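You operate a simulated robot arm through the tools that you are given. There is no shell and no other tool. Be economical: measure what you need, move in short steps, check, and stop when the job is done.

Carry out the task below with a simulated robot arm. There is one attempt and no reset: what you move stays moved.

## Task
Reset the breaker named on the heat trip plate and restart the heat.
Fine: heat main off to open the door; shut it, heat main on, press heat on.

The check looks at the end state, three seconds after you hand in, the way a careful person would. Anything else that was tipped, shoved, dropped, spilled or broken makes it a failure.

## Robot
A 7-joint arm with a two-finger parallel gripper on a trunk, on a base that drives. Base frame: it is fixed to the floor where the robot stands at the start and does not move with it; the origin is under the middle of the robot, x ahead of it, y to its left, z up. Lengths are in m, angles in degrees, forces in N, time in s.
With the tool pointing down near the work surface it reaches from about 0.22 to 0.74 m from the robot's upright axis, wherever it stands. Its first joint turns from -166.0 to 166.0 degrees. Places, roughly: head breaker [0.6, 0, 0.9]; heat main switch [0.5, 0, 1.2]; heat on button [0.5, 0.3, 1.2]; white cabinet [0.8, 0.1, 0.9]; white cabinet door [0.5, 0.1, 0.7]; zone one breaker [0.6, 0.3, 0.9]; zone three breaker [0.6, 0.1, 0.9]; zone two breaker [0.6, 0.2, 0.9]. Payload 1.57 kg.
Tool frame: the origin (TCP) lies between the finger pads and is the grasp point; the fingertips stand 0.03 m ahead of it; z points along the fingers, y is the line along which they close. The gripper opens to 0.11 m. The fingers are 0.024 m wide and 0.012 m thick; the gripper's body (0.048 by 0.112 m) begins 0.078 m behind the TCP.
Orientation is told as [roll, pitch, yaw] about the base's x, y, z axes, in that order, counted from this pose: with the fingers straight down and closing along the base's y, the tool's x points along the base's -x, its y along +y and its z along -z.

## Interface
- The arm moves only by the tool move_arm. Its argument "targets" is a list of rows, each a list of 6 numbers: the shift along the tool's x, y, z in units of 30 mm (1.0 is 30 mm), then the turn, a rotation vector about the tool's x, y, z in units of 5 degrees (1.0 is 5 degrees). In form: [[tx, ty, tz, ax, ay, az], ...]. A call has 1 to 10 rows; each row shifts and turns the commanded pose from where the row before left it, along the tool's axes as they then stand. "gripper" is the opening in per cent of the stroke, from 0 (shut) to 100 (fully open), set as the call begins (left out, the last holds). A call with a number of a shift or a turn outside -1 to 1 is refused whole. Rows are played at 5 a second. More than 0.05 m and 8.6 degrees between two rows, or a gripper value outside its range, and nothing of the call is played. A pose out of reach is approached as far as the arm can. The call stops where the force on the tool passes 90 N (or 10 N more than at its start, if that is more) or the arm is blocked; 0.2 s more then pass. The fingers move at their own pace (about 0.045 m/s each) and stop on an object; they squeeze with about 35 N. The grip force told is the motor's: it shows also when the fingers shut on nothing. Time passes only in rows, and 0.2 s behind the last, so rows that do not move let the fingers close. It gives the time, the measured TCP pose, the force on the tool (base axes), the opening and the grip force at its end, in the units of the frame above (readings bear some noise), with the torque about the TCP (base axes, N m) and any sound that the robot's microphone picked up.
- Cameras (640 x 400 px; columns grow to the right, rows downward): "scene" is now at [0.0058, 0.1223, 1.5754]; the picture's right is [-0.44, -0.90, 0.00], its down [-0.73, 0.36, -0.58] and it looks along [0.52, -0.26, -0.81] (base axes); focal length 282 px, centre (320, 200). "wrist" rides on the gripper at [0.07, 0.016, -0.141] in the tool frame; the picture's right is [-0.23, 0.97, 0.00], its down [-0.86, -0.20, -0.48] and it looks along [-0.47, -0.11, 0.88] (tool axes); focal length 222 px, centre (320, 200). There is no depth. A picture from a camera that has moved, and an enlarged one, comes with that camera's place and axes in the base frame and with its lens.
- camera(camera): a new picture of that camera. No time passes.
- raise_lower(by): slides the trunk up (or, below 0, down) by that many m; the arm and the scene camera ride with it, the base frame stays. It gives what a move gives, with no picture.
- steer(legs): drives the robot by 1 to 6 legs, each [ahead, turn to the left] in m and degrees, along the robot's own axes; the way and the turn of a leg run together, so that a leg with both is an arc; at most 1.5 m and 180 degrees a leg. The arm and the cameras ride along, it lands a little off, and it stops where it bumps. It gives what a move gives.
- aim_head(pan, tilt): turns the head with the scene camera to pan (to the left, within 155 degrees either way) and tilt (down, from -29 to 69), counted from straight ahead of the robot. It gives what a move gives.
- inspect(camera, box): a new picture of the part [left, top, right, bottom] of that camera's present view, enlarged. No time passes.
- finish_job(): hands the job in; it is judged then, once.

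Go step by step. Nothing tells you exact positions but the pictures and the camera data: compare them with the known pose of the tool, close in by small moves and look again before you grip or let go. The budget is 120 turns and 82 pictures, counting those below and the enlarged ones. Unless the task says otherwise, let go and move clear before handing in, and close with one line.

The tools are called as name(argument=value, ...) on one line, values as JSON. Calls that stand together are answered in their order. move_arm: Moves the arm, as the interface text tells. Its arguments: {"type":"object","properties":{"targets":{"type":"array","items":{"type":"array","items":{"type":"number"}}},"gripper":{"type":"number"}},"required":["targets"]} The other tools are called the same way: raise_lower (by) slides the trunk up or down; steer (legs) drives the base; aim_head (pan, tilt) turns the head that bears the scene camera; camera (camera) takes a picture; inspect (camera, box) takes an enlarged picture of a part of a camera's view; finish_job () hands the job in.

At the start:

```text
time_s: 0.0
tcp_pos: [0.3723, 0.0426, 1.2951]
tcp_rot: [0.0, -0.1, 0.0]
force: [-0.3, 0.2, -0.1]
wrist_torque: [-0.01, -0.01, 0.04]
width: 0.11
gripper_force: 0.1
trunk travel left (down, up): [-0.525, 0.065]
robot x, y, heading: [0.0006, 0.0004, -0.2]
head pan, tilt: [-26.1, 54.3]
```

scene: 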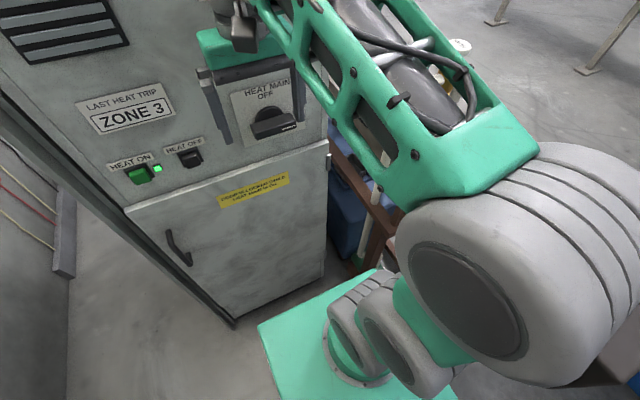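
wrist: 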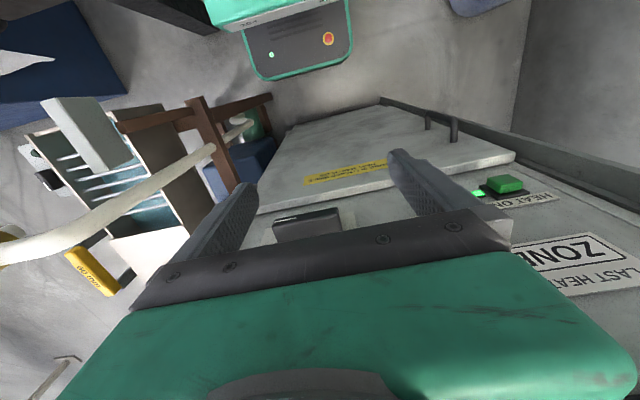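

The plate reads ZONE 3; the heat main rotary switch is in front of the arm, and the door is below with a handle at its left. I look closer at the details first.

inspect(camera="scene", box=[60, 40, 340, 215])

inspect(camera="scene", box=[100, 130, 340, 330])

inspect(camera="wrist", box=[180, 60, 640, 347])

```text
2.29 times, centred on (200, 128) of scene
camera zoom: at [0.0058, 0.1223, 1.5754], right [-0.44, -0.9, 0.0], down [-0.73, 0.36, -0.58], along [0.52, -0.26, -0.81], focal length 644 px, centre (594, 366)
```

zoom: 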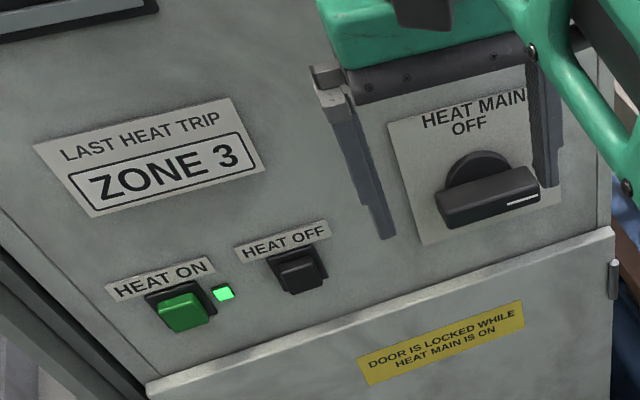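

```text
2.00 times, centred on (220, 230) of scene
camera zoom: at [0.0058, 0.1223, 1.5754], right [-0.44, -0.9, 0.0], down [-0.73, 0.36, -0.58], along [0.52, -0.26, -0.81], focal length 564 px, centre (520, 140)
```

zoom: 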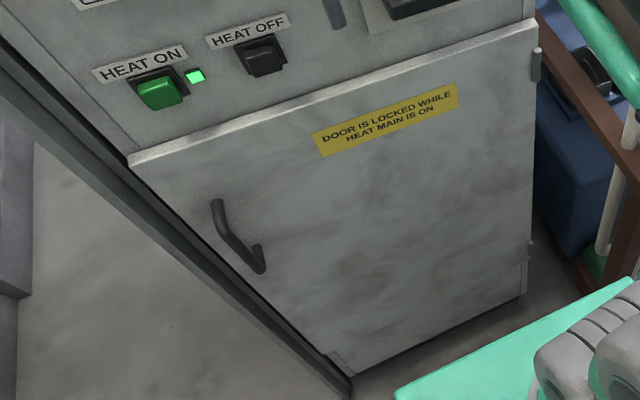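

```text
1.39 times, centred on (410, 204) of wrist
camera zoom: at [0.3028, 0.0586, 1.4364], right [0.23, 0.97, 0.0], down [0.86, -0.2, 0.48], along [0.47, -0.11, -0.88], focal length 309 px, centre (195, 195)
```

zoom: 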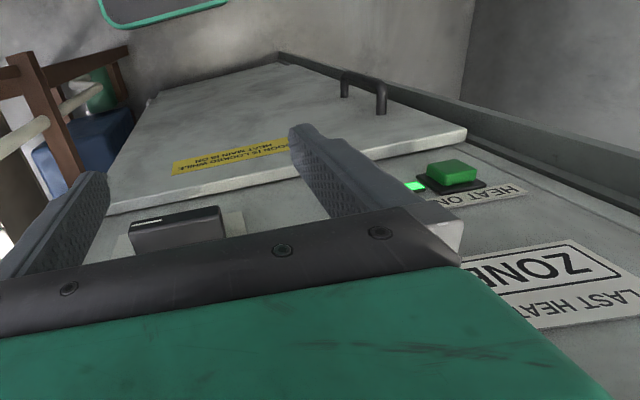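

The switch lever points right (on), with OFF up; the door is hinged on the right and will sweep about 0.5 m towards the robot, so I'll need room behind me. I look behind.

aim_head(pan=150, tilt=35)

camera(camera="scene")

aim_head(pan=-150, tilt=35)

camera(camera="scene")

aim_head(pan=70, tilt=45)

camera(camera="scene")

```text
time_s: 2.6
tcp_pos: [0.3726, 0.043, 1.2953]
tcp_rot: [-0.1, -0.1, -0.1]
force: [-0.4, -0.6, 0.4]
wrist_torque: [-0.02, 0.01, 0.02]
width: 0.1101
gripper_force: 0.2
trunk travel left (down, up): [-0.525, 0.065]
robot x, y, heading: [0.0019, 0.0023, 0.1]
head pan, tilt: [150.0, 35.0]
```

```text
76 pictures are left
camera scene: at [-0.1359, 0.1984, 1.6027], right [0.5, 0.87, 0.0], down [0.5, -0.29, -0.82], along [-0.71, 0.41, -0.57], focal length 282 px, centre (320, 200)
```

scene: 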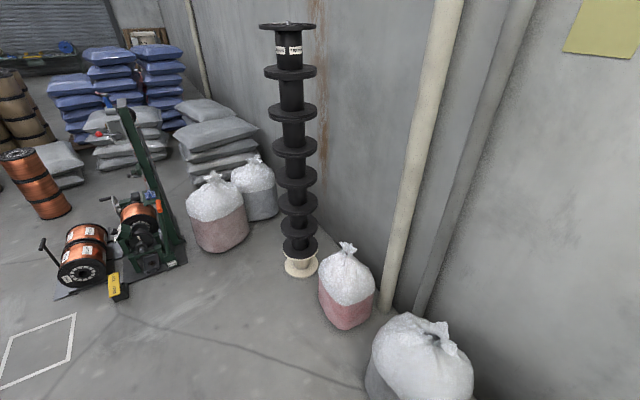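

```text
time_s: 6.7
tcp_pos: [0.3717, 0.0423, 1.2946]
tcp_rot: [0.0, 0.1, 0.0]
force: [0.2, -0.6, 0.1]
wrist_torque: [-0.03, 0.01, 0.0]
width: 0.1099
gripper_force: 0.0
trunk travel left (down, up): [-0.525, 0.065]
robot x, y, heading: [0.0018, 0.0003, 0.1]
head pan, tilt: [-150.0, 35.0]
```

```text
75 pictures are left
camera scene: at [-0.1359, 0.1103, 1.6027], right [-0.5, 0.87, 0.0], down [0.5, 0.29, -0.82], along [-0.71, -0.41, -0.57], focal length 282 px, centre (320, 200)
```

scene: 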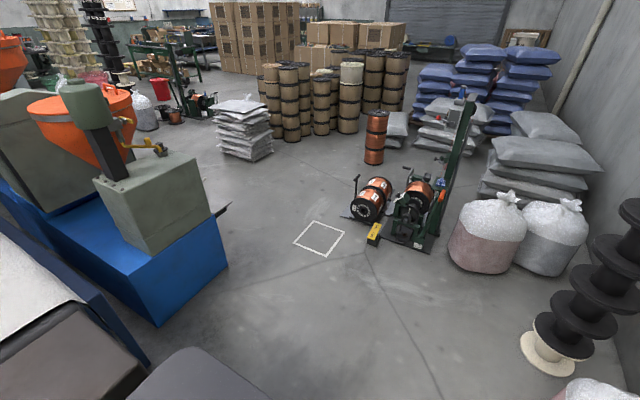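

```text
time_s: 9.9
tcp_pos: [0.3731, 0.0425, 1.2945]
tcp_rot: [0.1, -0.1, 0.0]
force: [0.4, -0.1, 0.3]
wrist_torque: [0.01, 0.01, -0.04]
width: 0.1101
gripper_force: 0.2
trunk travel left (down, up): [-0.525, 0.065]
robot x, y, heading: [0.0008, 0.0006, 0.1]
head pan, tilt: [70.0, 45.0]
```

```text
74 pictures are left
camera scene: at [-0.0318, 0.2308, 1.5879], right [0.94, -0.34, 0.0], down [-0.24, -0.66, -0.71], along [0.24, 0.66, -0.71], focal length 282 px, centre (320, 200)
```

scene: 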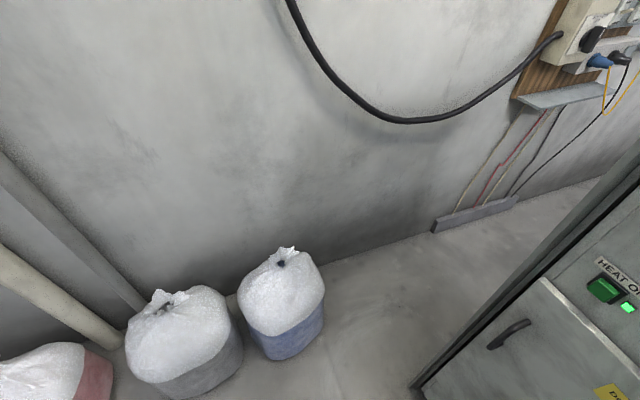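

Behind me is clear floor. I back up 0.32 m and look ahead again.

steer(legs=[[-0.32, 0]])

aim_head(pan=5, tilt=40)

camera(camera="scene")

```text
time_s: 12.0
tcp_pos: [0.0592, 0.0412, 1.2947]
tcp_rot: [0.0, 0.0, -0.3]
force: [0.4, -0.1, -0.3]
wrist_torque: [-0.02, 0.0, -0.01]
width: 0.11
gripper_force: 0.1
trunk travel left (down, up): [-0.525, 0.065]
robot x, y, heading: [-0.3152, -0.0002, -0.2]
head pan, tilt: [70.0, 45.0]
```

```text
time_s: 13.4
tcp_pos: [0.0587, 0.0412, 1.2943]
tcp_rot: [0.0, 0.0, -0.2]
force: [0.7, -0.3, 0.9]
wrist_torque: [0.01, 0.02, -0.01]
width: 0.11
gripper_force: 0.0
trunk travel left (down, up): [-0.525, 0.065]
robot x, y, heading: [-0.3135, 0.001, -0.3]
head pan, tilt: [5.0, 40.0]
```

```text
73 pictures are left
camera scene: at [-0.2879, 0.1626, 1.5951], right [0.08, -1.0, 0.0], down [-0.64, -0.05, -0.77], along [0.76, 0.06, -0.64], focal length 282 px, centre (320, 200)
```

scene: 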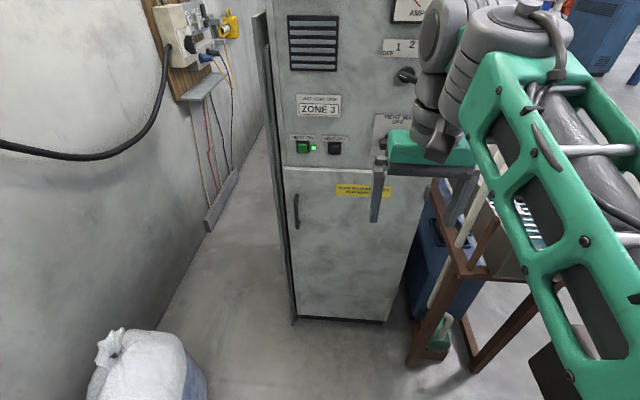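

Robot is now about 0.8 m from the panel face. I pitch the tool towards horizontal while moving slightly ahead.

move_arm(targets=[[-0.5, 0, 0, 0, -1, 0], [-0.5, 0, 0, 0, -1, 0], [-0.5, 0, 0, 0, -1, 0], [-0.5, 0, 0, 0, -1, 0], [-0.5, 0, 0, 0, -1, 0], [-0.4, 0, 0, 0, -1, 0], [-0.4, 0, 0, 0, -1, 0], [-0.4, 0, 0, 0, -1, 0], [-0.4, 0, 0, 0, -1, 0]])

move_arm(targets=[[0, 0, 0.2, 0, -1, 0], [0, 0, 0.2, 0, -1, 0], [0, 0, 0.2, 0, -1, 0], [0, 0, 0.2, 0, -1, 0], [0, 0, 0.2, 0, -1, 0], [0, 0, 0.2, 0, -1, 0], [0, 0, 0.2, 0, -1, 0], [0, 0, 0.2, 0, -1, 0], [0, 0, 0.2, 0, -1, 0]])

camera(camera="scene")

camera(camera="wrist")

```text
time_s: 15.4
tcp_pos: [0.1623, 0.0266, 1.367]
tcp_rot: [0.3, -44.5, -0.4]
force: [1.1, -0.4, 0.0]
wrist_torque: [-0.01, 0.01, 0.01]
width: 0.1096
gripper_force: 0.1
out of reach, approached as far as the arm can: row 8, 9
trunk travel left (down, up): [-0.525, 0.065]
robot x, y, heading: [-0.316, 0.002, -0.5]
head pan, tilt: [5.0, 40.0]
```

```text
time_s: 16.3
tcp_pos: [0.1959, 0.041, 1.412]
tcp_rot: [4.5, -56.3, 5.5]
force: [-0.2, -1.1, -0.5]
wrist_torque: [0.01, 0.04, -0.03]
width: 0.1102
gripper_force: 0.0
out of reach, approached as far as the arm can: row 1, 2, 3, 4
trunk travel left (down, up): [-0.525, 0.065]
robot x, y, heading: [-0.3147, -0.0007, -0.4]
head pan, tilt: [5.0, 40.0]
stopped in row 4: the arm was blocked; the commanded pose is now the measured one
```

```text
72 pictures are left
camera scene: at [-0.2869, 0.1623, 1.5929], right [0.08, -1.0, 0.0], down [-0.64, -0.05, -0.77], along [0.76, 0.06, -0.64], focal length 282 px, centre (320, 200)
```

scene: 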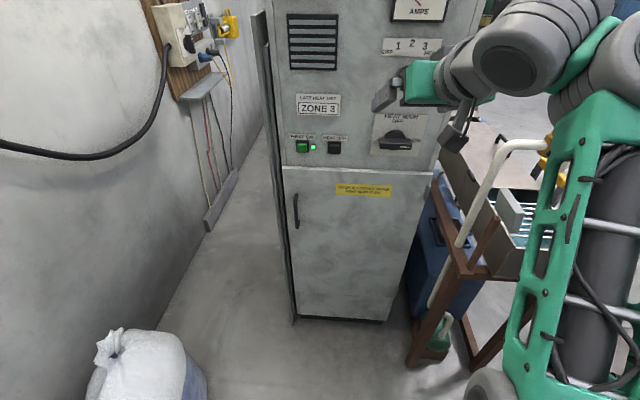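

```text
71 pictures are left
camera wrist: at [0.0398, 0.0313, 1.4326], right [-0.03, 0.97, 0.23], down [0.11, -0.23, 0.97], along [0.99, 0.06, -0.1], focal length 222 px, centre (320, 200)
```

wrist: 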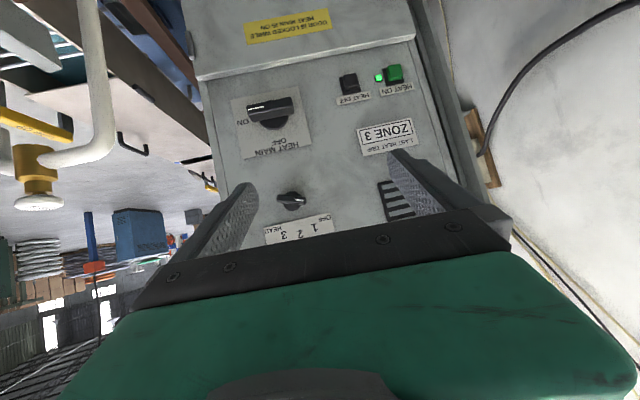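

The arm hit a limit close in; I extend along the tool first, then continue pitching.

move_arm(targets=[[0, 0, 1, 0, 0, 0], [0, 0, 1, 0, 0, 0], [0, 0, 1, 0, 0, 0], [0, 0, 1, 0, 0, 0], [0, 0, 1, 0, 0, 0]])

move_arm(targets=[[0, 0, 0, 0, -1, 0], [0, 0, 0, 0, -1, 0], [0, 0, 0, 0, -1, 0], [0, 0, 0, 0, -1, 0], [0, 0, 0, 0, -1, 0], [0, 0, 0, 0, -1, 0]])

```text
time_s: 17.5
tcp_pos: [0.3222, 0.0591, 1.3565]
tcp_rot: [4.0, -57.0, 6.0]
force: [-0.3, 0.4, -1.3]
wrist_torque: [0.02, 0.01, 0.04]
width: 0.1103
gripper_force: 0.0
out of reach, approached as far as the arm can: row 1, 2
trunk travel left (down, up): [-0.525, 0.065]
robot x, y, heading: [-0.3161, 0.0009, -0.5]
head pan, tilt: [5.0, 40.0]
```

```text
time_s: 19.1
tcp_pos: [0.3461, 0.054, 1.2869]
tcp_rot: [18.7, -80.1, -10.0]
force: [-0.1, -0.2, -0.1]
wrist_torque: [-0.02, 0.04, 0.03]
width: 0.1099
gripper_force: 0.1
trunk travel left (down, up): [-0.525, 0.065]
robot x, y, heading: [-0.3162, 0.002, 0.1]
head pan, tilt: [5.0, 40.0]
stopped in row 6: the arm was blocked; the commanded pose is now the measured one
```

camera(camera="scene")

camera(camera="wrist")

```text
70 pictures are left
camera scene: at [-0.2868, 0.1626, 1.5923], right [0.08, -1.0, 0.0], down [-0.64, -0.05, -0.77], along [0.76, 0.06, -0.64], focal length 282 px, centre (320, 200)
```

scene: 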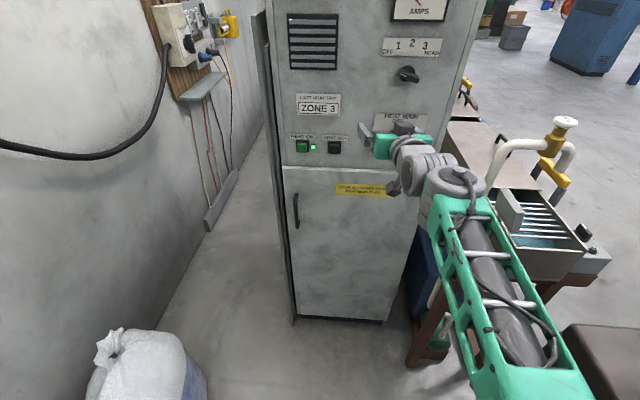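

```text
69 pictures are left
camera wrist: at [0.1942, 0.0499, 1.2413], right [-0.11, 0.95, 0.28], down [-0.29, -0.3, 0.91], along [0.95, 0.01, 0.31], focal length 222 px, centre (320, 200)
```

wrist: 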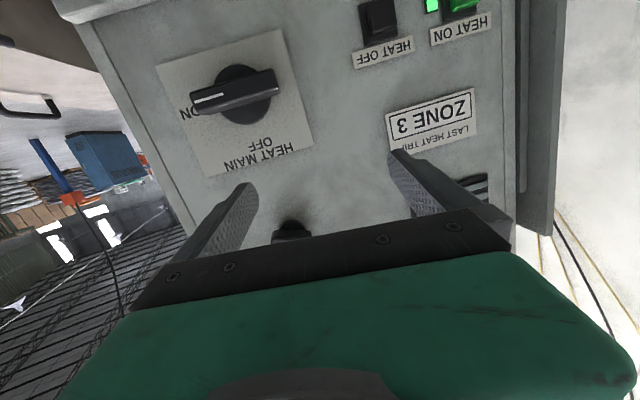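

The tool is nearly horizontal and faces the switch (lever at about y≈-0.005, z≈1.178). I straighten it and roll so the fingers close vertically.

move_arm(targets=[[0.3, 0, 0, 0.88, -0.94, 0], [0.3, 0, 0, 0.88, -0.94, 0], [0.3, 0, 0, 0, 0, 0], [0.3, 0, 0, 0, 0, 0], [0, 0, 0, 0, 0, 1], [0, 0, 0, 0, 0, 1], [0, 0, 0, 0, 0, 1], [0, 0, 0, 0, 0, 1], [0, 0, 0, 0, 0, 1], [0, 0, 0, 0, 0, 1]])

```text
time_s: 19.8
tcp_pos: [0.3439, -0.0293, 1.2715]
tcp_rot: [90.6, -87.7, -98.9]
force: [-0.5, 0.9, 0.0]
wrist_torque: [0.01, 0.0, 0.01]
width: 0.1103
gripper_force: 0.0
trunk travel left (down, up): [-0.525, 0.065]
robot x, y, heading: [-0.3179, 0.0011, -0.4]
head pan, tilt: [5.0, 40.0]
stopped in row 3: the arm was blocked; the commanded pose is now the measured one
```

The arm reports blocked; I check for what blocks it.

aim_head(pan=-30, tilt=50)

camera(camera="scene")

```text
time_s: 20.8
tcp_pos: [0.3443, -0.031, 1.2715]
tcp_rot: [87.5, -87.6, -95.9]
force: [0.6, 0.2, 0.1]
wrist_torque: [0.01, 0.01, 0.0]
width: 0.1101
gripper_force: 0.0
trunk travel left (down, up): [-0.525, 0.065]
robot x, y, heading: [-0.3186, 0.0011, -0.4]
head pan, tilt: [-30.0, 50.0]
```

```text
68 pictures are left
camera scene: at [-0.306, 0.1167, 1.5813], right [-0.5, -0.86, 0.0], down [-0.66, 0.39, -0.64], along [0.56, -0.32, -0.77], focal length 282 px, centre (320, 200)
```

scene: 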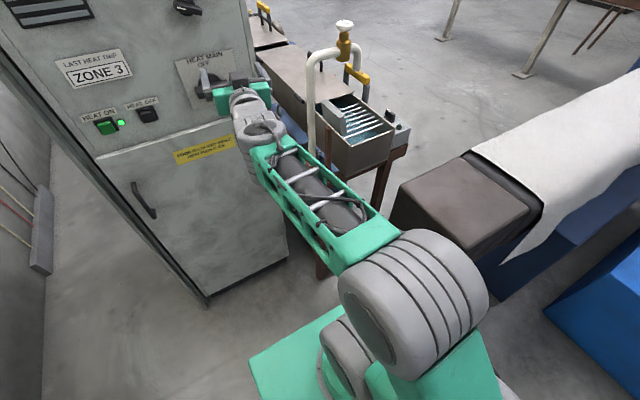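

move_arm(targets=[[0, 0, 0, 0, 0, 0.6], [0, 0, 0, 0, 0, 0.6], [0, 0, 0, 0, 0, 0.6], [0, 0, 0, 0, 0, 0.6], [0, 0, 0, 0, 0, 0.6], [0, 0, 0, 0, 0, 0.6]])

camera(camera="wrist")

```text
time_s: 22.2
tcp_pos: [0.3431, -0.0296, 1.273]
tcp_rot: [90.0, -69.7, -98.4]
force: [-0.8, 0.7, -0.3]
wrist_torque: [0.0, -0.01, 0.02]
width: 0.1101
gripper_force: 0.1
trunk travel left (down, up): [-0.525, 0.065]
robot x, y, heading: [-0.315, 0.0011, -0.3]
head pan, tilt: [-30.0, 50.0]
```

```text
67 pictures are left
camera wrist: at [0.2092, 0.0295, 1.2132], right [0.12, 0.82, 0.55], down [-0.54, -0.41, 0.73], along [0.83, -0.39, 0.4], focal length 222 px, centre (320, 200)
```

wrist: 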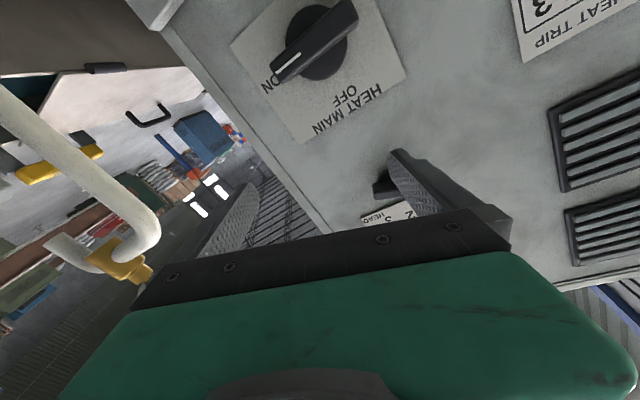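

Roll works; the tool is yawed ~8° to the right. I correct that and continue rolling.

move_arm(targets=[[0, 0, 0, -0.4, 0.15, 0], [0, 0, 0, -0.4, 0.15, 0], [0, 0, 0, -0.4, 0.15, 0], [0, 0, 0, -0.4, 0.15, 0], [0, 0, 0, 0, 0, 0.7], [0, 0, 0, 0, 0, 0.7], [0, 0, 0, 0, 0, 0.7], [0, 0, 0, 0, 0, 0.7], [0, 0, 0, 0, 0, 0.7], [0, 0, 0, 0, 0, 0.7]])

move_arm(targets=[[0, 0, 0, 0, 0, 0.8], [0, 0, 0, 0, 0, 0.8], [0, 0, 0, 0, 0, 0.8], [0, 0, 0, 0, 0, 0.8], [0, 0, 0, 0, 0, 0.8], [0, 0, 0, 0, 0, 0.8], [0, 0, 0, 0, 0, 0.8], [0, 0, 0, 0, 0, 0.8], [0, 0, 0, 0, 0, 0.8], [0, 0, 0, 0, 0, 0.8]])

camera(camera="wrist")

```text
time_s: 24.4
tcp_pos: [0.3439, -0.0295, 1.272]
tcp_rot: [89.9, -48.6, -89.7]
force: [-0.3, 0.0, -0.4]
wrist_torque: [0.01, -0.02, 0.0]
width: 0.11
gripper_force: 0.0
trunk travel left (down, up): [-0.525, 0.065]
robot x, y, heading: [-0.3134, -0.0004, -0.4]
head pan, tilt: [-30.0, 50.0]
```

```text
time_s: 26.6
tcp_pos: [0.3446, -0.0291, 1.2722]
tcp_rot: [89.9, -8.6, -89.8]
force: [0.2, -0.2, 0.1]
wrist_torque: [-0.02, -0.01, -0.02]
width: 0.1098
gripper_force: 0.2
trunk travel left (down, up): [-0.525, 0.065]
robot x, y, heading: [-0.3164, 0.0016, -0.6]
head pan, tilt: [-30.0, 50.0]
```

```text
66 pictures are left
camera wrist: at [0.2021, 0.0411, 1.2782], right [0.0, -0.08, 1.0], down [-0.48, -0.88, -0.07], along [0.88, -0.47, -0.04], focal length 222 px, centre (320, 200)
```

wrist: 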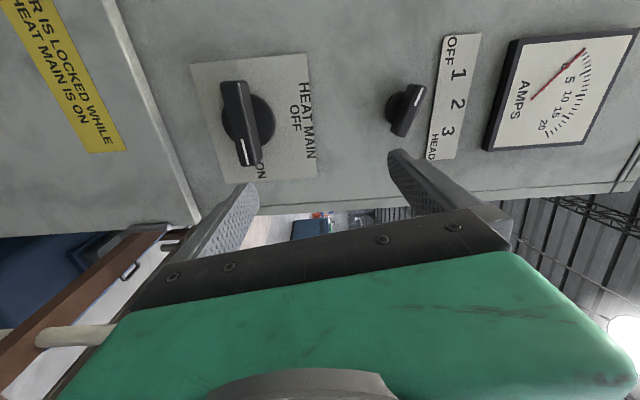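

The tool is horizontal and rolled; triangulating, the lever front is at about (0.433, 0.006, 1.195) and panel at x≈0.49. I finish the roll and align in front of it.

move_arm(targets=[[0, 0, 0, 0, 0, 0.86], [0, 0, 0, 0, 0, 0.86], [0.4, -0.65, 0, 0, 0, 0], [0.4, -0.65, 0, 0, 0, 0], [0.4, -0.65, 0, 0, 0, 0], [0, -0.62, 0, 0, 0, 0], [0, 0, 0.5, 0, 0, 0]])

camera(camera="wrist")

camera(camera="scene")

```text
time_s: 28.2
tcp_pos: [0.3566, 0.0046, 1.1947]
tcp_rot: [89.9, -0.1, -89.9]
force: [-0.1, 0.1, 0.4]
wrist_torque: [-0.04, -0.02, 0.01]
width: 0.1101
gripper_force: 0.1
trunk travel left (down, up): [-0.525, 0.065]
robot x, y, heading: [-0.3131, 0.0025, -0.5]
head pan, tilt: [-30.0, 50.0]
```

```text
65 pictures are left
camera wrist: at [0.2156, 0.0745, 1.2113], right [0.0, -0.23, 0.97], down [-0.48, -0.86, -0.2], along [0.88, -0.46, -0.11], focal length 222 px, centre (320, 200)
```

wrist: 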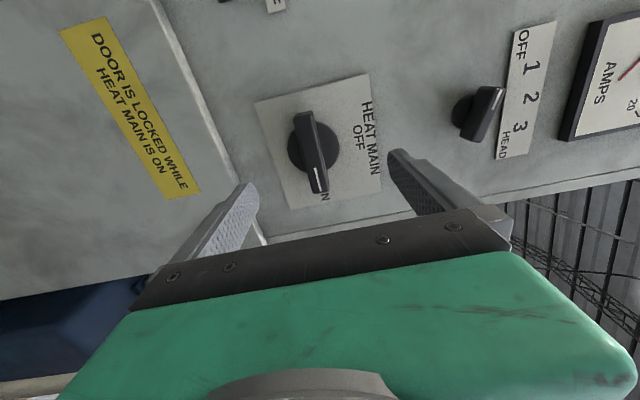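

```text
64 pictures are left
camera scene: at [-0.3059, 0.1166, 1.581], right [-0.51, -0.86, 0.0], down [-0.66, 0.39, -0.64], along [0.55, -0.32, -0.77], focal length 282 px, centre (320, 200)
```

scene: 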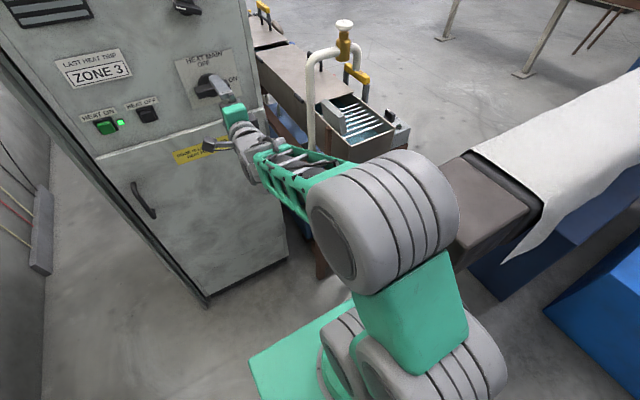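

Alignment looks right. I advance so that the fingers straddle the lever and close.

move_arm(targets=[[0.1, -0.1, 0.7, 0, 0, 0], [0.1, 0, 0.7, 0, 0, 0], [0, 0, 0.7, 0, 0, 0], [0, 0, 0.7, 0, 0, 0]])

camera(camera="wrist")

```text
time_s: 29.2
tcp_pos: [0.4427, 0.0132, 1.1916]
tcp_rot: [89.9, -0.1, -89.8]
force: [-0.1, 0.3, -0.1]
wrist_torque: [0.01, 0.0, 0.02]
width: 0.11
gripper_force: 0.0
trunk travel left (down, up): [-0.525, 0.065]
robot x, y, heading: [-0.315, 0.0046, -0.2]
head pan, tilt: [-30.0, 50.0]
```

```text
63 pictures are left
camera wrist: at [0.302, 0.0824, 1.2089], right [0.0, -0.23, 0.97], down [-0.48, -0.86, -0.2], along [0.88, -0.46, -0.11], focal length 222 px, centre (320, 200)
```

wrist: 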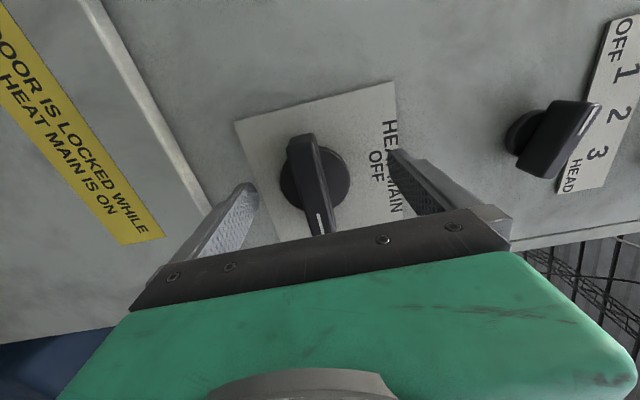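

move_arm(targets=[[0, 0, 0.3, 0, 0, 0]])

move_arm(targets=[[0, 0, 0, 0, 0, 0], [0, 0, 0, 0, 0, 0], [0, 0, 0, 0, 0, 0], [0, 0, 0, 0, 0, 0], [0, 0, 0, 0, 0, 0], [0, 0, 0, 0, 0, 0], [0, 0, 0, 0, 0, 0]], gripper=0)

camera(camera="wrist")

```text
time_s: 29.6
tcp_pos: [0.4517, 0.0137, 1.1928]
tcp_rot: [90.0, -0.1, -89.9]
force: [-0.4, 0.7, -0.2]
wrist_torque: [0.0, 0.01, -0.01]
width: 0.11
gripper_force: 0.0
trunk travel left (down, up): [-0.525, 0.065]
robot x, y, heading: [-0.3143, -0.0011, -0.5]
head pan, tilt: [-30.0, 50.0]
```

```text
time_s: 31.2
tcp_pos: [0.4522, 0.014, 1.1852]
tcp_rot: [89.2, -0.1, -89.9]
force: [-10.5, -0.2, -28.3]
wrist_torque: [0.25, -0.28, -0.19]
width: 0.0221
gripper_force: 31.5
trunk travel left (down, up): [-0.525, 0.065]
robot x, y, heading: [-0.3152, 0.0031, -0.5]
head pan, tilt: [-30.0, 50.0]
```

```text
62 pictures are left
camera wrist: at [0.3108, 0.0822, 1.2035], right [0.01, -0.23, 0.97], down [-0.48, -0.86, -0.19], along [0.88, -0.46, -0.12], focal length 222 px, centre (320, 200)
```

wrist: 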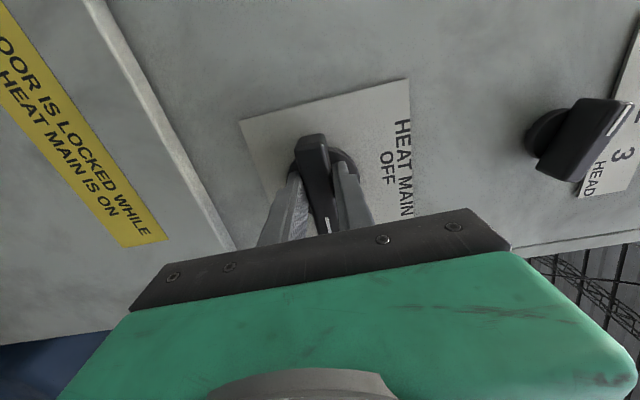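

The lever is gripped (22 mm wide), true height ≈1.184. I relax the height and begin turning toward OFF.

move_arm(targets=[[0, -0.28, 0, 0, 0, 0], [0, 0, 0, 0, 0, -0.8], [0, 0, 0, 0, 0, -0.8], [0, 0, 0, 0, 0, -0.8], [0, 0, 0, 0, 0, -0.8]])

```text
time_s: 32.4
tcp_pos: [0.4518, 0.013, 1.1821]
tcp_rot: [89.8, -16.1, -89.6]
force: [-9.1, 1.0, -19.8]
wrist_torque: [0.32, -0.45, 0.03]
width: 0.0216
gripper_force: 34.3
trunk travel left (down, up): [-0.525, 0.065]
robot x, y, heading: [-0.3131, 0.0021, -0.3]
head pan, tilt: [-30.0, 50.0]
```

move_arm(targets=[[0, -0.13, -0.05, 0, 0, -0.8], [0, 0, 0, 0, 0, -0.8], [0, 0, 0, 0, 0, -0.8], [0, 0, 0, 0, 0, -0.8], [0, 0, 0, 0, 0, -0.8], [0, 0, 0, 0, 0, -0.8]])

```text
time_s: 33.8
tcp_pos: [0.4524, 0.0108, 1.1779]
tcp_rot: [89.7, -40.2, -89.7]
force: [11.3, -0.4, -13.5]
wrist_torque: [0.13, -0.79, 0.0]
width: 0.0219
gripper_force: 35.0
trunk travel left (down, up): [-0.525, 0.065]
robot x, y, heading: [-0.3131, -0.0001, -0.5]
head pan, tilt: [-30.0, 50.0]
```

move_arm(targets=[[0.05, -0.05, 0, 0, 0, -0.8], [0, 0, 0, 0, 0, -0.8], [0, 0, 0, 0, 0, -0.8], [0, 0, 0, 0, 0, -0.8], [0, 0, 0, 0, 0, -0.8], [0, 0, 0, 0, 0, -0.8]])

camera(camera="wrist")

```text
time_s: 35.2
tcp_pos: [0.4514, 0.0065, 1.1745]
tcp_rot: [89.3, -64.1, -89.4]
force: [14.3, -24.9, -11.4]
wrist_torque: [0.28, -0.44, 0.4]
width: 0.022
gripper_force: 34.7
trunk travel left (down, up): [-0.525, 0.065]
robot x, y, heading: [-0.3165, -0.0003, -0.4]
head pan, tilt: [-30.0, 50.0]
```

```text
61 pictures are left
camera wrist: at [0.3104, 0.0518, 1.1201], right [0.0, 0.78, 0.63], down [-0.48, -0.55, 0.68], along [0.88, -0.3, 0.37], focal length 222 px, centre (320, 200)
```

wrist: 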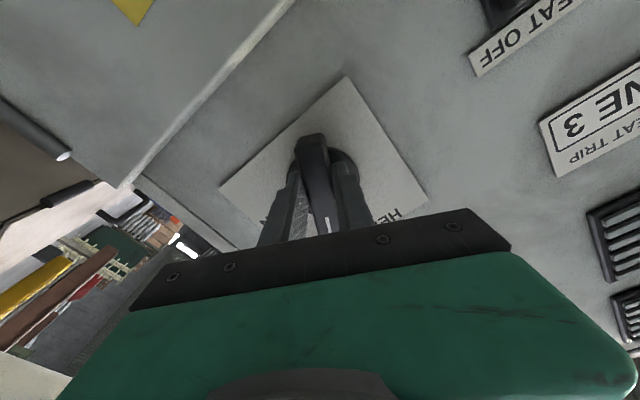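

move_arm(targets=[[0, -0.2, 0, 0, 0, -0.8], [0, 0, 0, 0, 0, -0.8], [0, 0, 0, 0, 0, -0.8], [0, 0, 0, 0, 0, -0.8], [0, 0, 0, 0, 0, -0.8], [0, 0, 0, 0, 0, -0.8], [0, 0, 0, 0, 0, -0.4]])

camera(camera="wrist")

```text
time_s: 36.8
tcp_pos: [0.4514, 0.0004, 1.1732]
tcp_rot: [-1.5, -89.9, 1.5]
force: [14.5, -22.1, -4.8]
wrist_torque: [0.28, -0.77, 0.27]
width: 0.0216
gripper_force: 34.1
trunk travel left (down, up): [-0.525, 0.065]
robot x, y, heading: [-0.3164, -0.0009, -0.6]
head pan, tilt: [-30.0, 50.0]
```

```text
60 pictures are left
camera wrist: at [0.3103, 0.0177, 1.1044], right [0.0, 0.97, 0.23], down [-0.48, -0.2, 0.86], along [0.88, -0.11, 0.46], focal length 222 px, centre (320, 200)
```

wrist: 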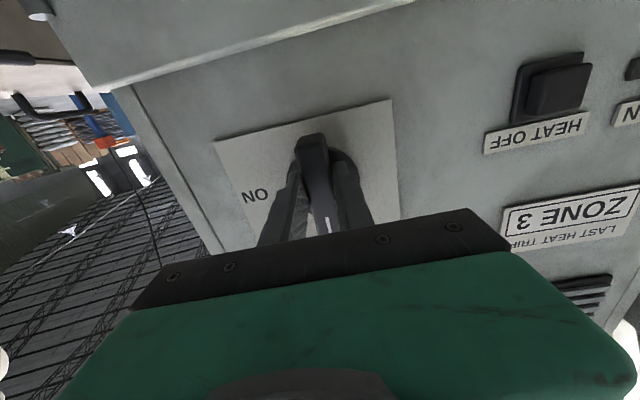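

The lever now points up to OFF. I release and withdraw straight back.

move_arm(targets=[[0, 0, 0, 0, 0, 0], [0, 0, 0, 0, 0, 0], [0, 0, 0, 0, 0, 0], [0, 0, 0, 0, 0, 0], [0, 0, -1, 0, 0, 0], [0, 0, -1, 0, 0, 0], [0, 0, -1, 0, 0, 0], [0, 0, -0.7, 0, 0, 0]], gripper=70)

camera(camera="wrist")

aim_head(pan=0, tilt=45)

camera(camera="scene")

```text
time_s: 38.6
tcp_pos: [0.3389, 0.0041, 1.176]
tcp_rot: [-78.8, -89.9, 79.0]
force: [0.5, -0.2, 0.1]
wrist_torque: [-0.01, 0.02, -0.01]
width: 0.0769
gripper_force: 0.0
trunk travel left (down, up): [-0.525, 0.065]
robot x, y, heading: [-0.314, -0.0001, -0.5]
head pan, tilt: [-30.0, 50.0]
```

```text
59 pictures are left
camera wrist: at [0.1978, 0.0196, 1.1067], right [0.0, 0.97, 0.23], down [-0.48, -0.2, 0.86], along [0.88, -0.11, 0.47], focal length 222 px, centre (320, 200)
```

wrist: 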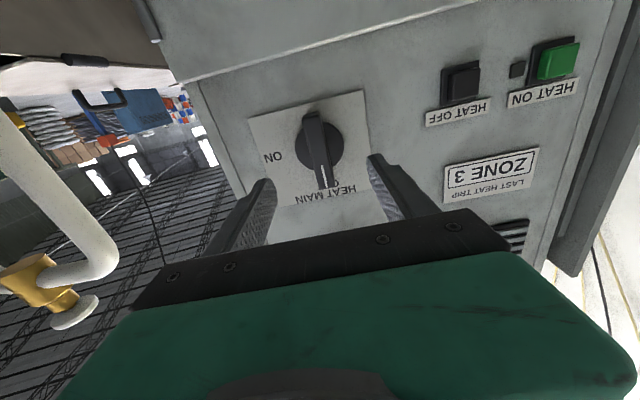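

```text
time_s: 39.6
tcp_pos: [0.3391, 0.0043, 1.1757]
tcp_rot: [-46.6, -89.9, 46.8]
force: [-0.4, 0.8, -0.5]
wrist_torque: [0.01, 0.0, 0.01]
width: 0.0773
gripper_force: 0.0
trunk travel left (down, up): [-0.525, 0.065]
robot x, y, heading: [-0.3168, -0.0009, -0.2]
head pan, tilt: [0.0, 45.0]
```

```text
58 pictures are left
camera scene: at [-0.2912, 0.1548, 1.5879], right [-0.01, -1.0, 0.0], down [-0.71, 0.0, -0.71], along [0.71, -0.01, -0.71], focal length 282 px, centre (320, 200)
```

scene: 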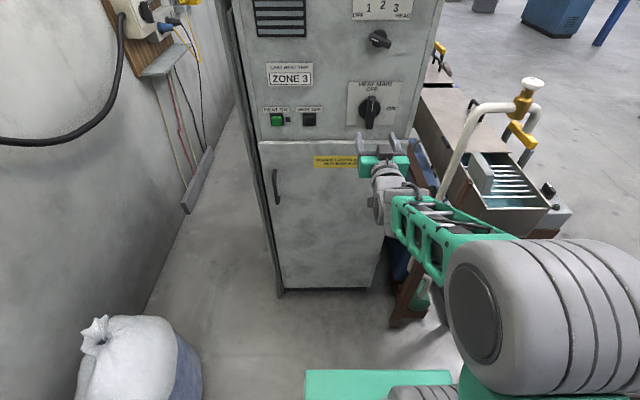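

Heat main is OFF and the lamp is out. The door will swing where my arm/base would be on the right, so I reposition the robot back and to the left (y≈0.3).

steer(legs=[[-0.65, 0], [0, 30], [0.58, 0], [0, -30]])

camera(camera="scene")

```text
time_s: 49.0
tcp_pos: [0.1984, 0.3082, 1.1746]
tcp_rot: [-42.4, -89.9, 43.3]
force: [0.1, 0.5, 0.2]
wrist_torque: [0.0, -0.02, 0.0]
width: 0.0768
gripper_force: 0.1
trunk travel left (down, up): [-0.525, 0.065]
robot x, y, heading: [-0.4546, 0.2993, 0.1]
head pan, tilt: [0.0, 45.0]
```

```text
57 pictures are left
camera scene: at [-0.4344, 0.4509, 1.5879], right [0.01, -1.0, 0.0], down [-0.71, -0.01, -0.71], along [0.71, 0.01, -0.71], focal length 282 px, centre (320, 200)
```

scene: 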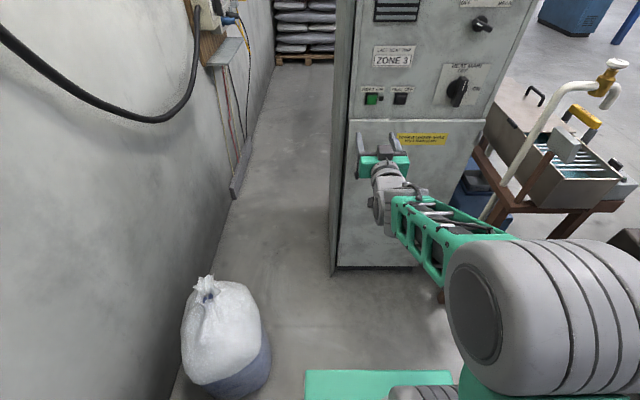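

Now I lower the trunk to handle height and look.

raise_lower(by=-0.27)

camera(camera="wrist")

camera(camera="scene")

```text
time_s: 51.8
tcp_pos: [0.1974, 0.3089, 0.9066]
tcp_rot: [-51.1, -89.9, 52.1]
force: [1.2, -0.2, -0.6]
wrist_torque: [0.03, -0.02, 0.02]
width: 0.0769
gripper_force: 0.1
trunk travel left (down, up): [-0.255, 0.335]
robot x, y, heading: [-0.453, 0.2963, 0.3]
head pan, tilt: [0.0, 45.0]
```

```text
56 pictures are left
camera wrist: at [0.0568, 0.3224, 0.8365], right [-0.02, 0.97, 0.23], down [-0.47, -0.21, 0.86], along [0.88, -0.09, 0.47], focal length 222 px, centre (320, 200)
```

wrist: 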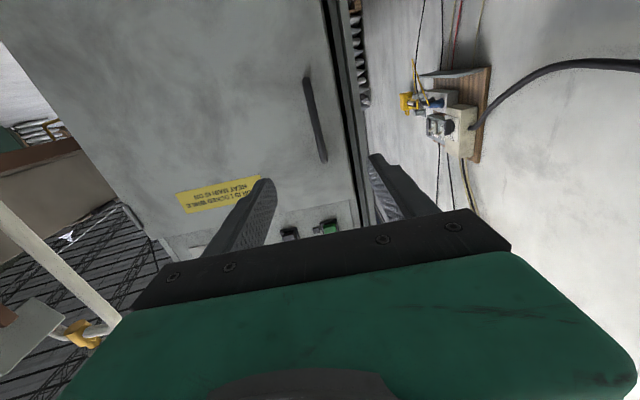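

```text
55 pictures are left
camera scene: at [-0.4344, 0.451, 1.3179], right [0.01, -1.0, 0.0], down [-0.71, -0.01, -0.71], along [0.71, 0.01, -0.71], focal length 282 px, centre (320, 200)
```

scene: 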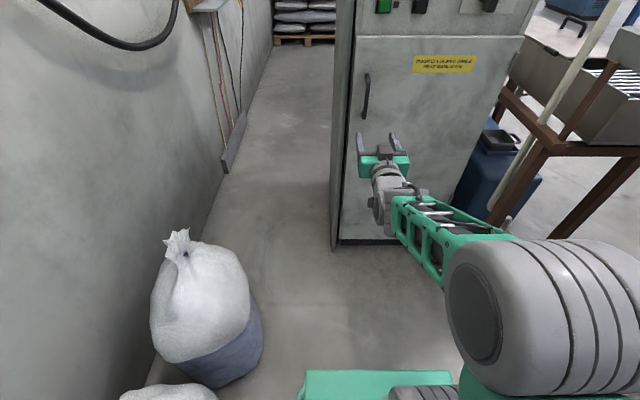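

The tool is already aligned with the handle (≈ y 0.312, z 0.90). I advance and check.

move_arm(targets=[[0, 0, 1, 0, 0, 0], [0, 0, 1, 0, 0, 0], [0, 0, 1, 0, 0, 0], [0, 0, 1, 0, 0, 0], [0, 0, 1, 0, 0, 0], [0, 0, 1, 0, 0, 0], [0, 0, 1, 0, 0, 0]])

camera(camera="wrist")

inspect(camera="scene", box=[300, 40, 460, 140])

```text
time_s: 53.4
tcp_pos: [0.4104, 0.3114, 0.9056]
tcp_rot: [-43.5, -89.9, 44.3]
force: [-0.4, -0.4, 0.7]
wrist_torque: [-0.02, 0.03, -0.02]
width: 0.0767
gripper_force: 0.0
trunk travel left (down, up): [-0.255, 0.335]
robot x, y, heading: [-0.4546, 0.2949, 0.3]
head pan, tilt: [0.0, 45.0]
```

```text
54 pictures are left
camera wrist: at [0.2687, 0.3254, 0.8356], right [-0.02, 0.97, 0.23], down [-0.47, -0.21, 0.86], along [0.88, -0.09, 0.47], focal length 222 px, centre (320, 200)
```

wrist: 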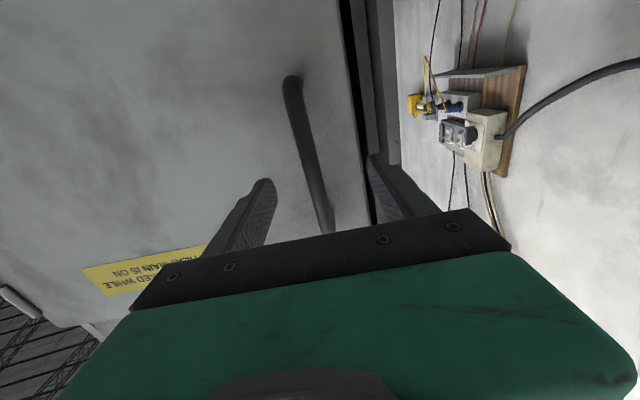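

```text
4.00 times, centred on (380, 90) of scene
camera zoom: at [-0.4346, 0.451, 1.3179], right [0.01, -1.0, 0.0], down [-0.71, -0.01, -0.71], along [0.71, 0.01, -0.71], focal length 1127 px, centre (80, 640)
```

zoom: 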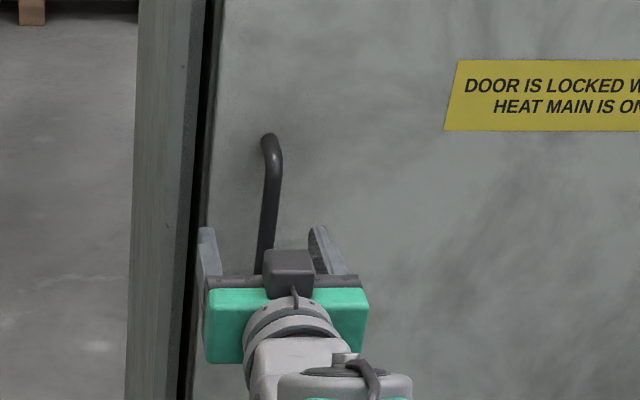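

move_arm(targets=[[0, 0, 0.5, 0, 0, 0], [0, 0, 0.5, 0, 0, 0]])

move_arm(targets=[[0, 0, 0, 0, 0, 0], [0, 0, 0, 0, 0, 0], [0, 0, 0, 0, 0, 0], [0, 0, 0, 0, 0, 0], [0, 0, 0, 0, 0, 0], [0, 0, 0, 0, 0, 0]], gripper=0)

camera(camera="wrist")

```text
time_s: 54.0
tcp_pos: [0.4387, 0.3113, 0.9062]
tcp_rot: [-40.4, -90.0, 41.3]
force: [-0.2, -0.5, -0.4]
wrist_torque: [0.03, 0.0, 0.02]
width: 0.077
gripper_force: 0.0
trunk travel left (down, up): [-0.255, 0.335]
robot x, y, heading: [-0.4543, 0.2995, 0.3]
head pan, tilt: [0.0, 45.0]
```

```text
time_s: 55.4
tcp_pos: [0.4393, 0.3082, 0.906]
tcp_rot: [-27.3, -90.0, 27.9]
force: [1.8, -24.9, -0.5]
wrist_torque: [-0.06, 0.01, -0.06]
width: 0.014
gripper_force: 30.3
trunk travel left (down, up): [-0.255, 0.335]
robot x, y, heading: [-0.4543, 0.3008, 0.3]
head pan, tilt: [0.0, 45.0]
```

```text
52 pictures are left
camera wrist: at [0.2978, 0.3222, 0.8361], right [-0.01, 0.97, 0.23], down [-0.48, -0.2, 0.86], along [0.88, -0.1, 0.47], focal length 222 px, centre (320, 200)
```

wrist: 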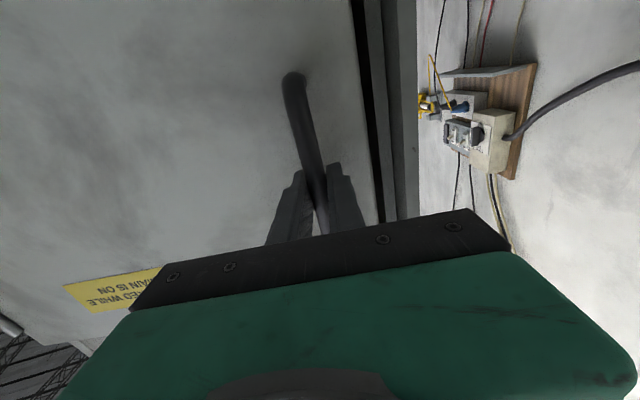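

Handle is gripped. I pull the door along its arc, turning the tool with it.

move_arm(targets=[[0, -0.1, -0.6, -0.4, 0, 0], [0, 0, -0.8, -0.6, 0, 0], [0, 0, -0.8, -0.6, 0, 0]])

camera(camera="scene")

```text
time_s: 56.2
tcp_pos: [0.3741, 0.2952, 0.9049]
tcp_rot: [-56.8, -89.7, 64.9]
force: [12.3, -42.2, 1.5]
wrist_torque: [0.12, 0.54, -0.04]
width: 0.0138
gripper_force: 30.3
trunk travel left (down, up): [-0.255, 0.335]
robot x, y, heading: [-0.4562, 0.2976, -0.1]
head pan, tilt: [0.0, 45.0]
```

```text
51 pictures are left
camera scene: at [-0.4314, 0.4464, 1.3184], right [0.0, -1.0, 0.0], down [-0.71, 0.0, -0.71], along [0.71, 0.0, -0.71], focal length 282 px, centre (320, 200)
```

scene: 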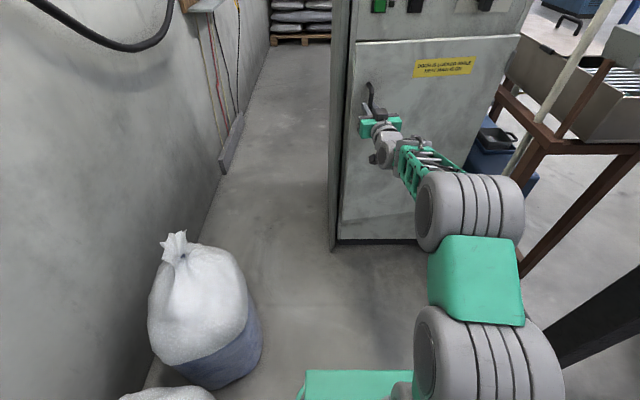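

The door is opening; side force shows I should track further right. I continue.

move_arm(targets=[[0, -0.3, -0.5, -0.5, 0, 0], [0, -0.05, -0.8, -0.6, 0, 0], [0, -0.05, -0.8, -0.6, 0, 0], [0, -0.05, -0.8, -0.6, 0, 0]])

```text
time_s: 57.2
tcp_pos: [0.2914, 0.2642, 0.906]
tcp_rot: [-65.2, -89.7, 85.0]
force: [20.7, -42.8, 6.1]
wrist_torque: [0.26, -0.12, -0.01]
width: 0.0138
gripper_force: 30.2
trunk travel left (down, up): [-0.255, 0.335]
robot x, y, heading: [-0.4516, 0.2965, 0.2]
head pan, tilt: [0.0, 45.0]
```

move_arm(targets=[[0, -0.35, -0.5, -0.5, 0, 0], [0, -0.1, -0.8, -0.6, 0, 0], [0, -0.1, -0.8, -0.6, 0, 0], [0, -0.1, -0.8, -0.6, 0, 0], [0, -0.1, -0.8, -0.6, 0, 0]])

camera(camera="scene")

```text
time_s: 58.4
tcp_pos: [0.2006, 0.2018, 0.9062]
tcp_rot: [61.5, -90.0, -26.4]
force: [-0.5, 0.1, 6.5]
wrist_torque: [0.5, -0.52, -0.13]
width: 0.0138
gripper_force: 30.0
trunk travel left (down, up): [-0.255, 0.335]
robot x, y, heading: [-0.4553, 0.2943, 0.6]
head pan, tilt: [0.0, 45.0]
```

```text
50 pictures are left
camera scene: at [-0.4352, 0.4506, 1.3179], right [0.01, -1.0, 0.0], down [-0.71, -0.01, -0.71], along [0.71, 0.01, -0.71], focal length 282 px, centre (320, 200)
```

scene: 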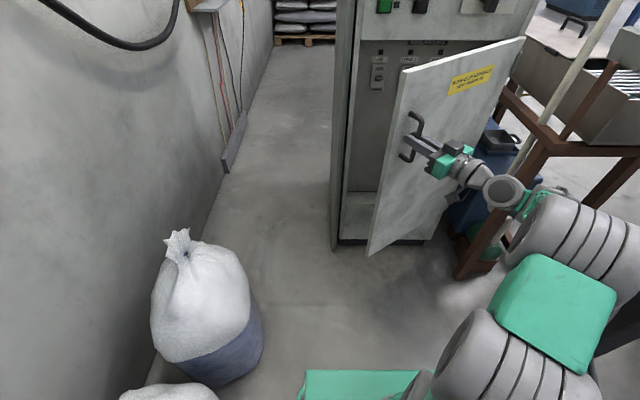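

Door is ~34° open and the breakers are visible inside. I keep pulling along the arc.

move_arm(targets=[[0, -0.1, -0.8, -0.6, 0, 0], [0, -0.1, -0.8, -0.6, 0, 0], [0, -0.1, -0.8, -0.6, 0, 0], [0, -0.1, -0.8, -0.6, 0, 0]])

```text
time_s: 59.4
tcp_pos: [0.217, 0.212, 0.9055]
tcp_rot: [36.1, -89.2, 9.6]
force: [-40.4, 51.9, -27.3]
wrist_torque: [-0.6, -0.02, 0.64]
width: 0.0177
gripper_force: 33.2
out of reach, approached as far as the arm can: row 2, 3, 4
trunk travel left (down, up): [-0.255, 0.335]
robot x, y, heading: [-0.4571, 0.2965, 0.9]
head pan, tilt: [0.0, 45.0]
```

The arm is at its limit there; I step back to relieve the force and release the handle.

move_arm(targets=[[0, 0.1, 0.8, 0.6, 0, 0], [0, 0.1, 0.8, 0.6, 0, 0], [0, 0.1, 0.8, 0.6, 0, 0], [0, 0.05, 0.4, 0.3, 0, 0]])

camera(camera="scene")

```text
time_s: 60.4
tcp_pos: [0.281, 0.2567, 0.9079]
tcp_rot: [-44.4, -89.9, 79.9]
force: [18.1, -35.2, -10.6]
wrist_torque: [-0.33, 0.95, -0.5]
width: 0.0139
gripper_force: 30.0
trunk travel left (down, up): [-0.255, 0.335]
robot x, y, heading: [-0.4565, 0.2971, 0.1]
head pan, tilt: [0.0, 45.0]
```

```text
49 pictures are left
camera scene: at [-0.4297, 0.447, 1.3184], right [0.0, -1.0, 0.0], down [-0.71, 0.0, -0.71], along [0.71, 0.0, -0.71], focal length 282 px, centre (320, 200)
```

scene: 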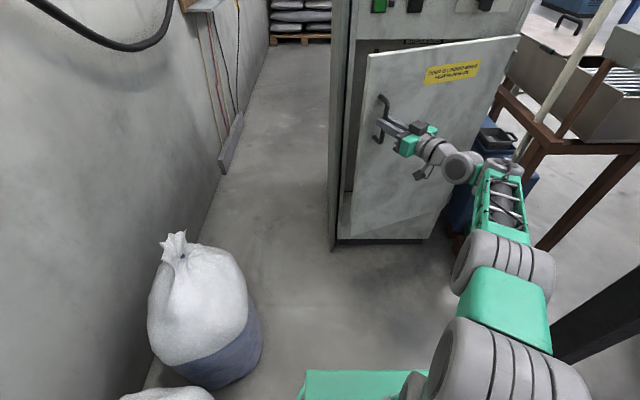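

Still holding; I pull again to about 35° within reach, then let go.

move_arm(targets=[[0, -0.3, -0.6, -0.5, 0, 0], [0, -0.1, -0.8, -0.6, 0, 0], [0, -0.1, -0.8, -0.5, 0, 0], [0, -0.1, -0.8, -0.5, 0, 0]])

move_arm(targets=[[0, 0, 0, 0, 0, 0], [0, 0, 0, 0, 0, 0], [0, 0, 0, 0, 0, 0], [0, 0, 0, 0, 0, 0]], gripper=50)

camera(camera="wrist")

```text
time_s: 61.4
tcp_pos: [0.2311, 0.2226, 0.9077]
tcp_rot: [17.3, -89.5, 30.0]
force: [-35.7, 52.4, -25.6]
wrist_torque: [-0.16, -0.01, 0.62]
width: 0.015
gripper_force: 30.6
out of reach, approached as far as the arm can: row 4
trunk travel left (down, up): [-0.255, 0.335]
robot x, y, heading: [-0.4561, 0.2952, 1.4]
head pan, tilt: [0.0, 45.0]
```

```text
time_s: 62.4
tcp_pos: [0.2371, 0.2113, 0.9114]
tcp_rot: [-3.7, -89.7, 49.6]
force: [0.3, -0.5, -1.0]
wrist_torque: [0.0, 0.0, -0.01]
width: 0.0549
gripper_force: 0.1
trunk travel left (down, up): [-0.255, 0.335]
robot x, y, heading: [-0.4517, 0.2957, 0.4]
head pan, tilt: [0.0, 45.0]
```

```text
48 pictures are left
camera wrist: at [0.1264, 0.1212, 0.8415], right [-0.7, 0.68, 0.23], down [-0.19, -0.48, 0.86], along [0.69, 0.56, 0.46], focal length 222 px, centre (320, 200)
```

wrist: 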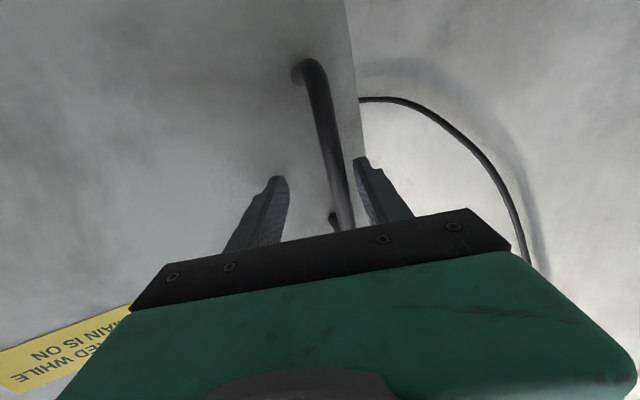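

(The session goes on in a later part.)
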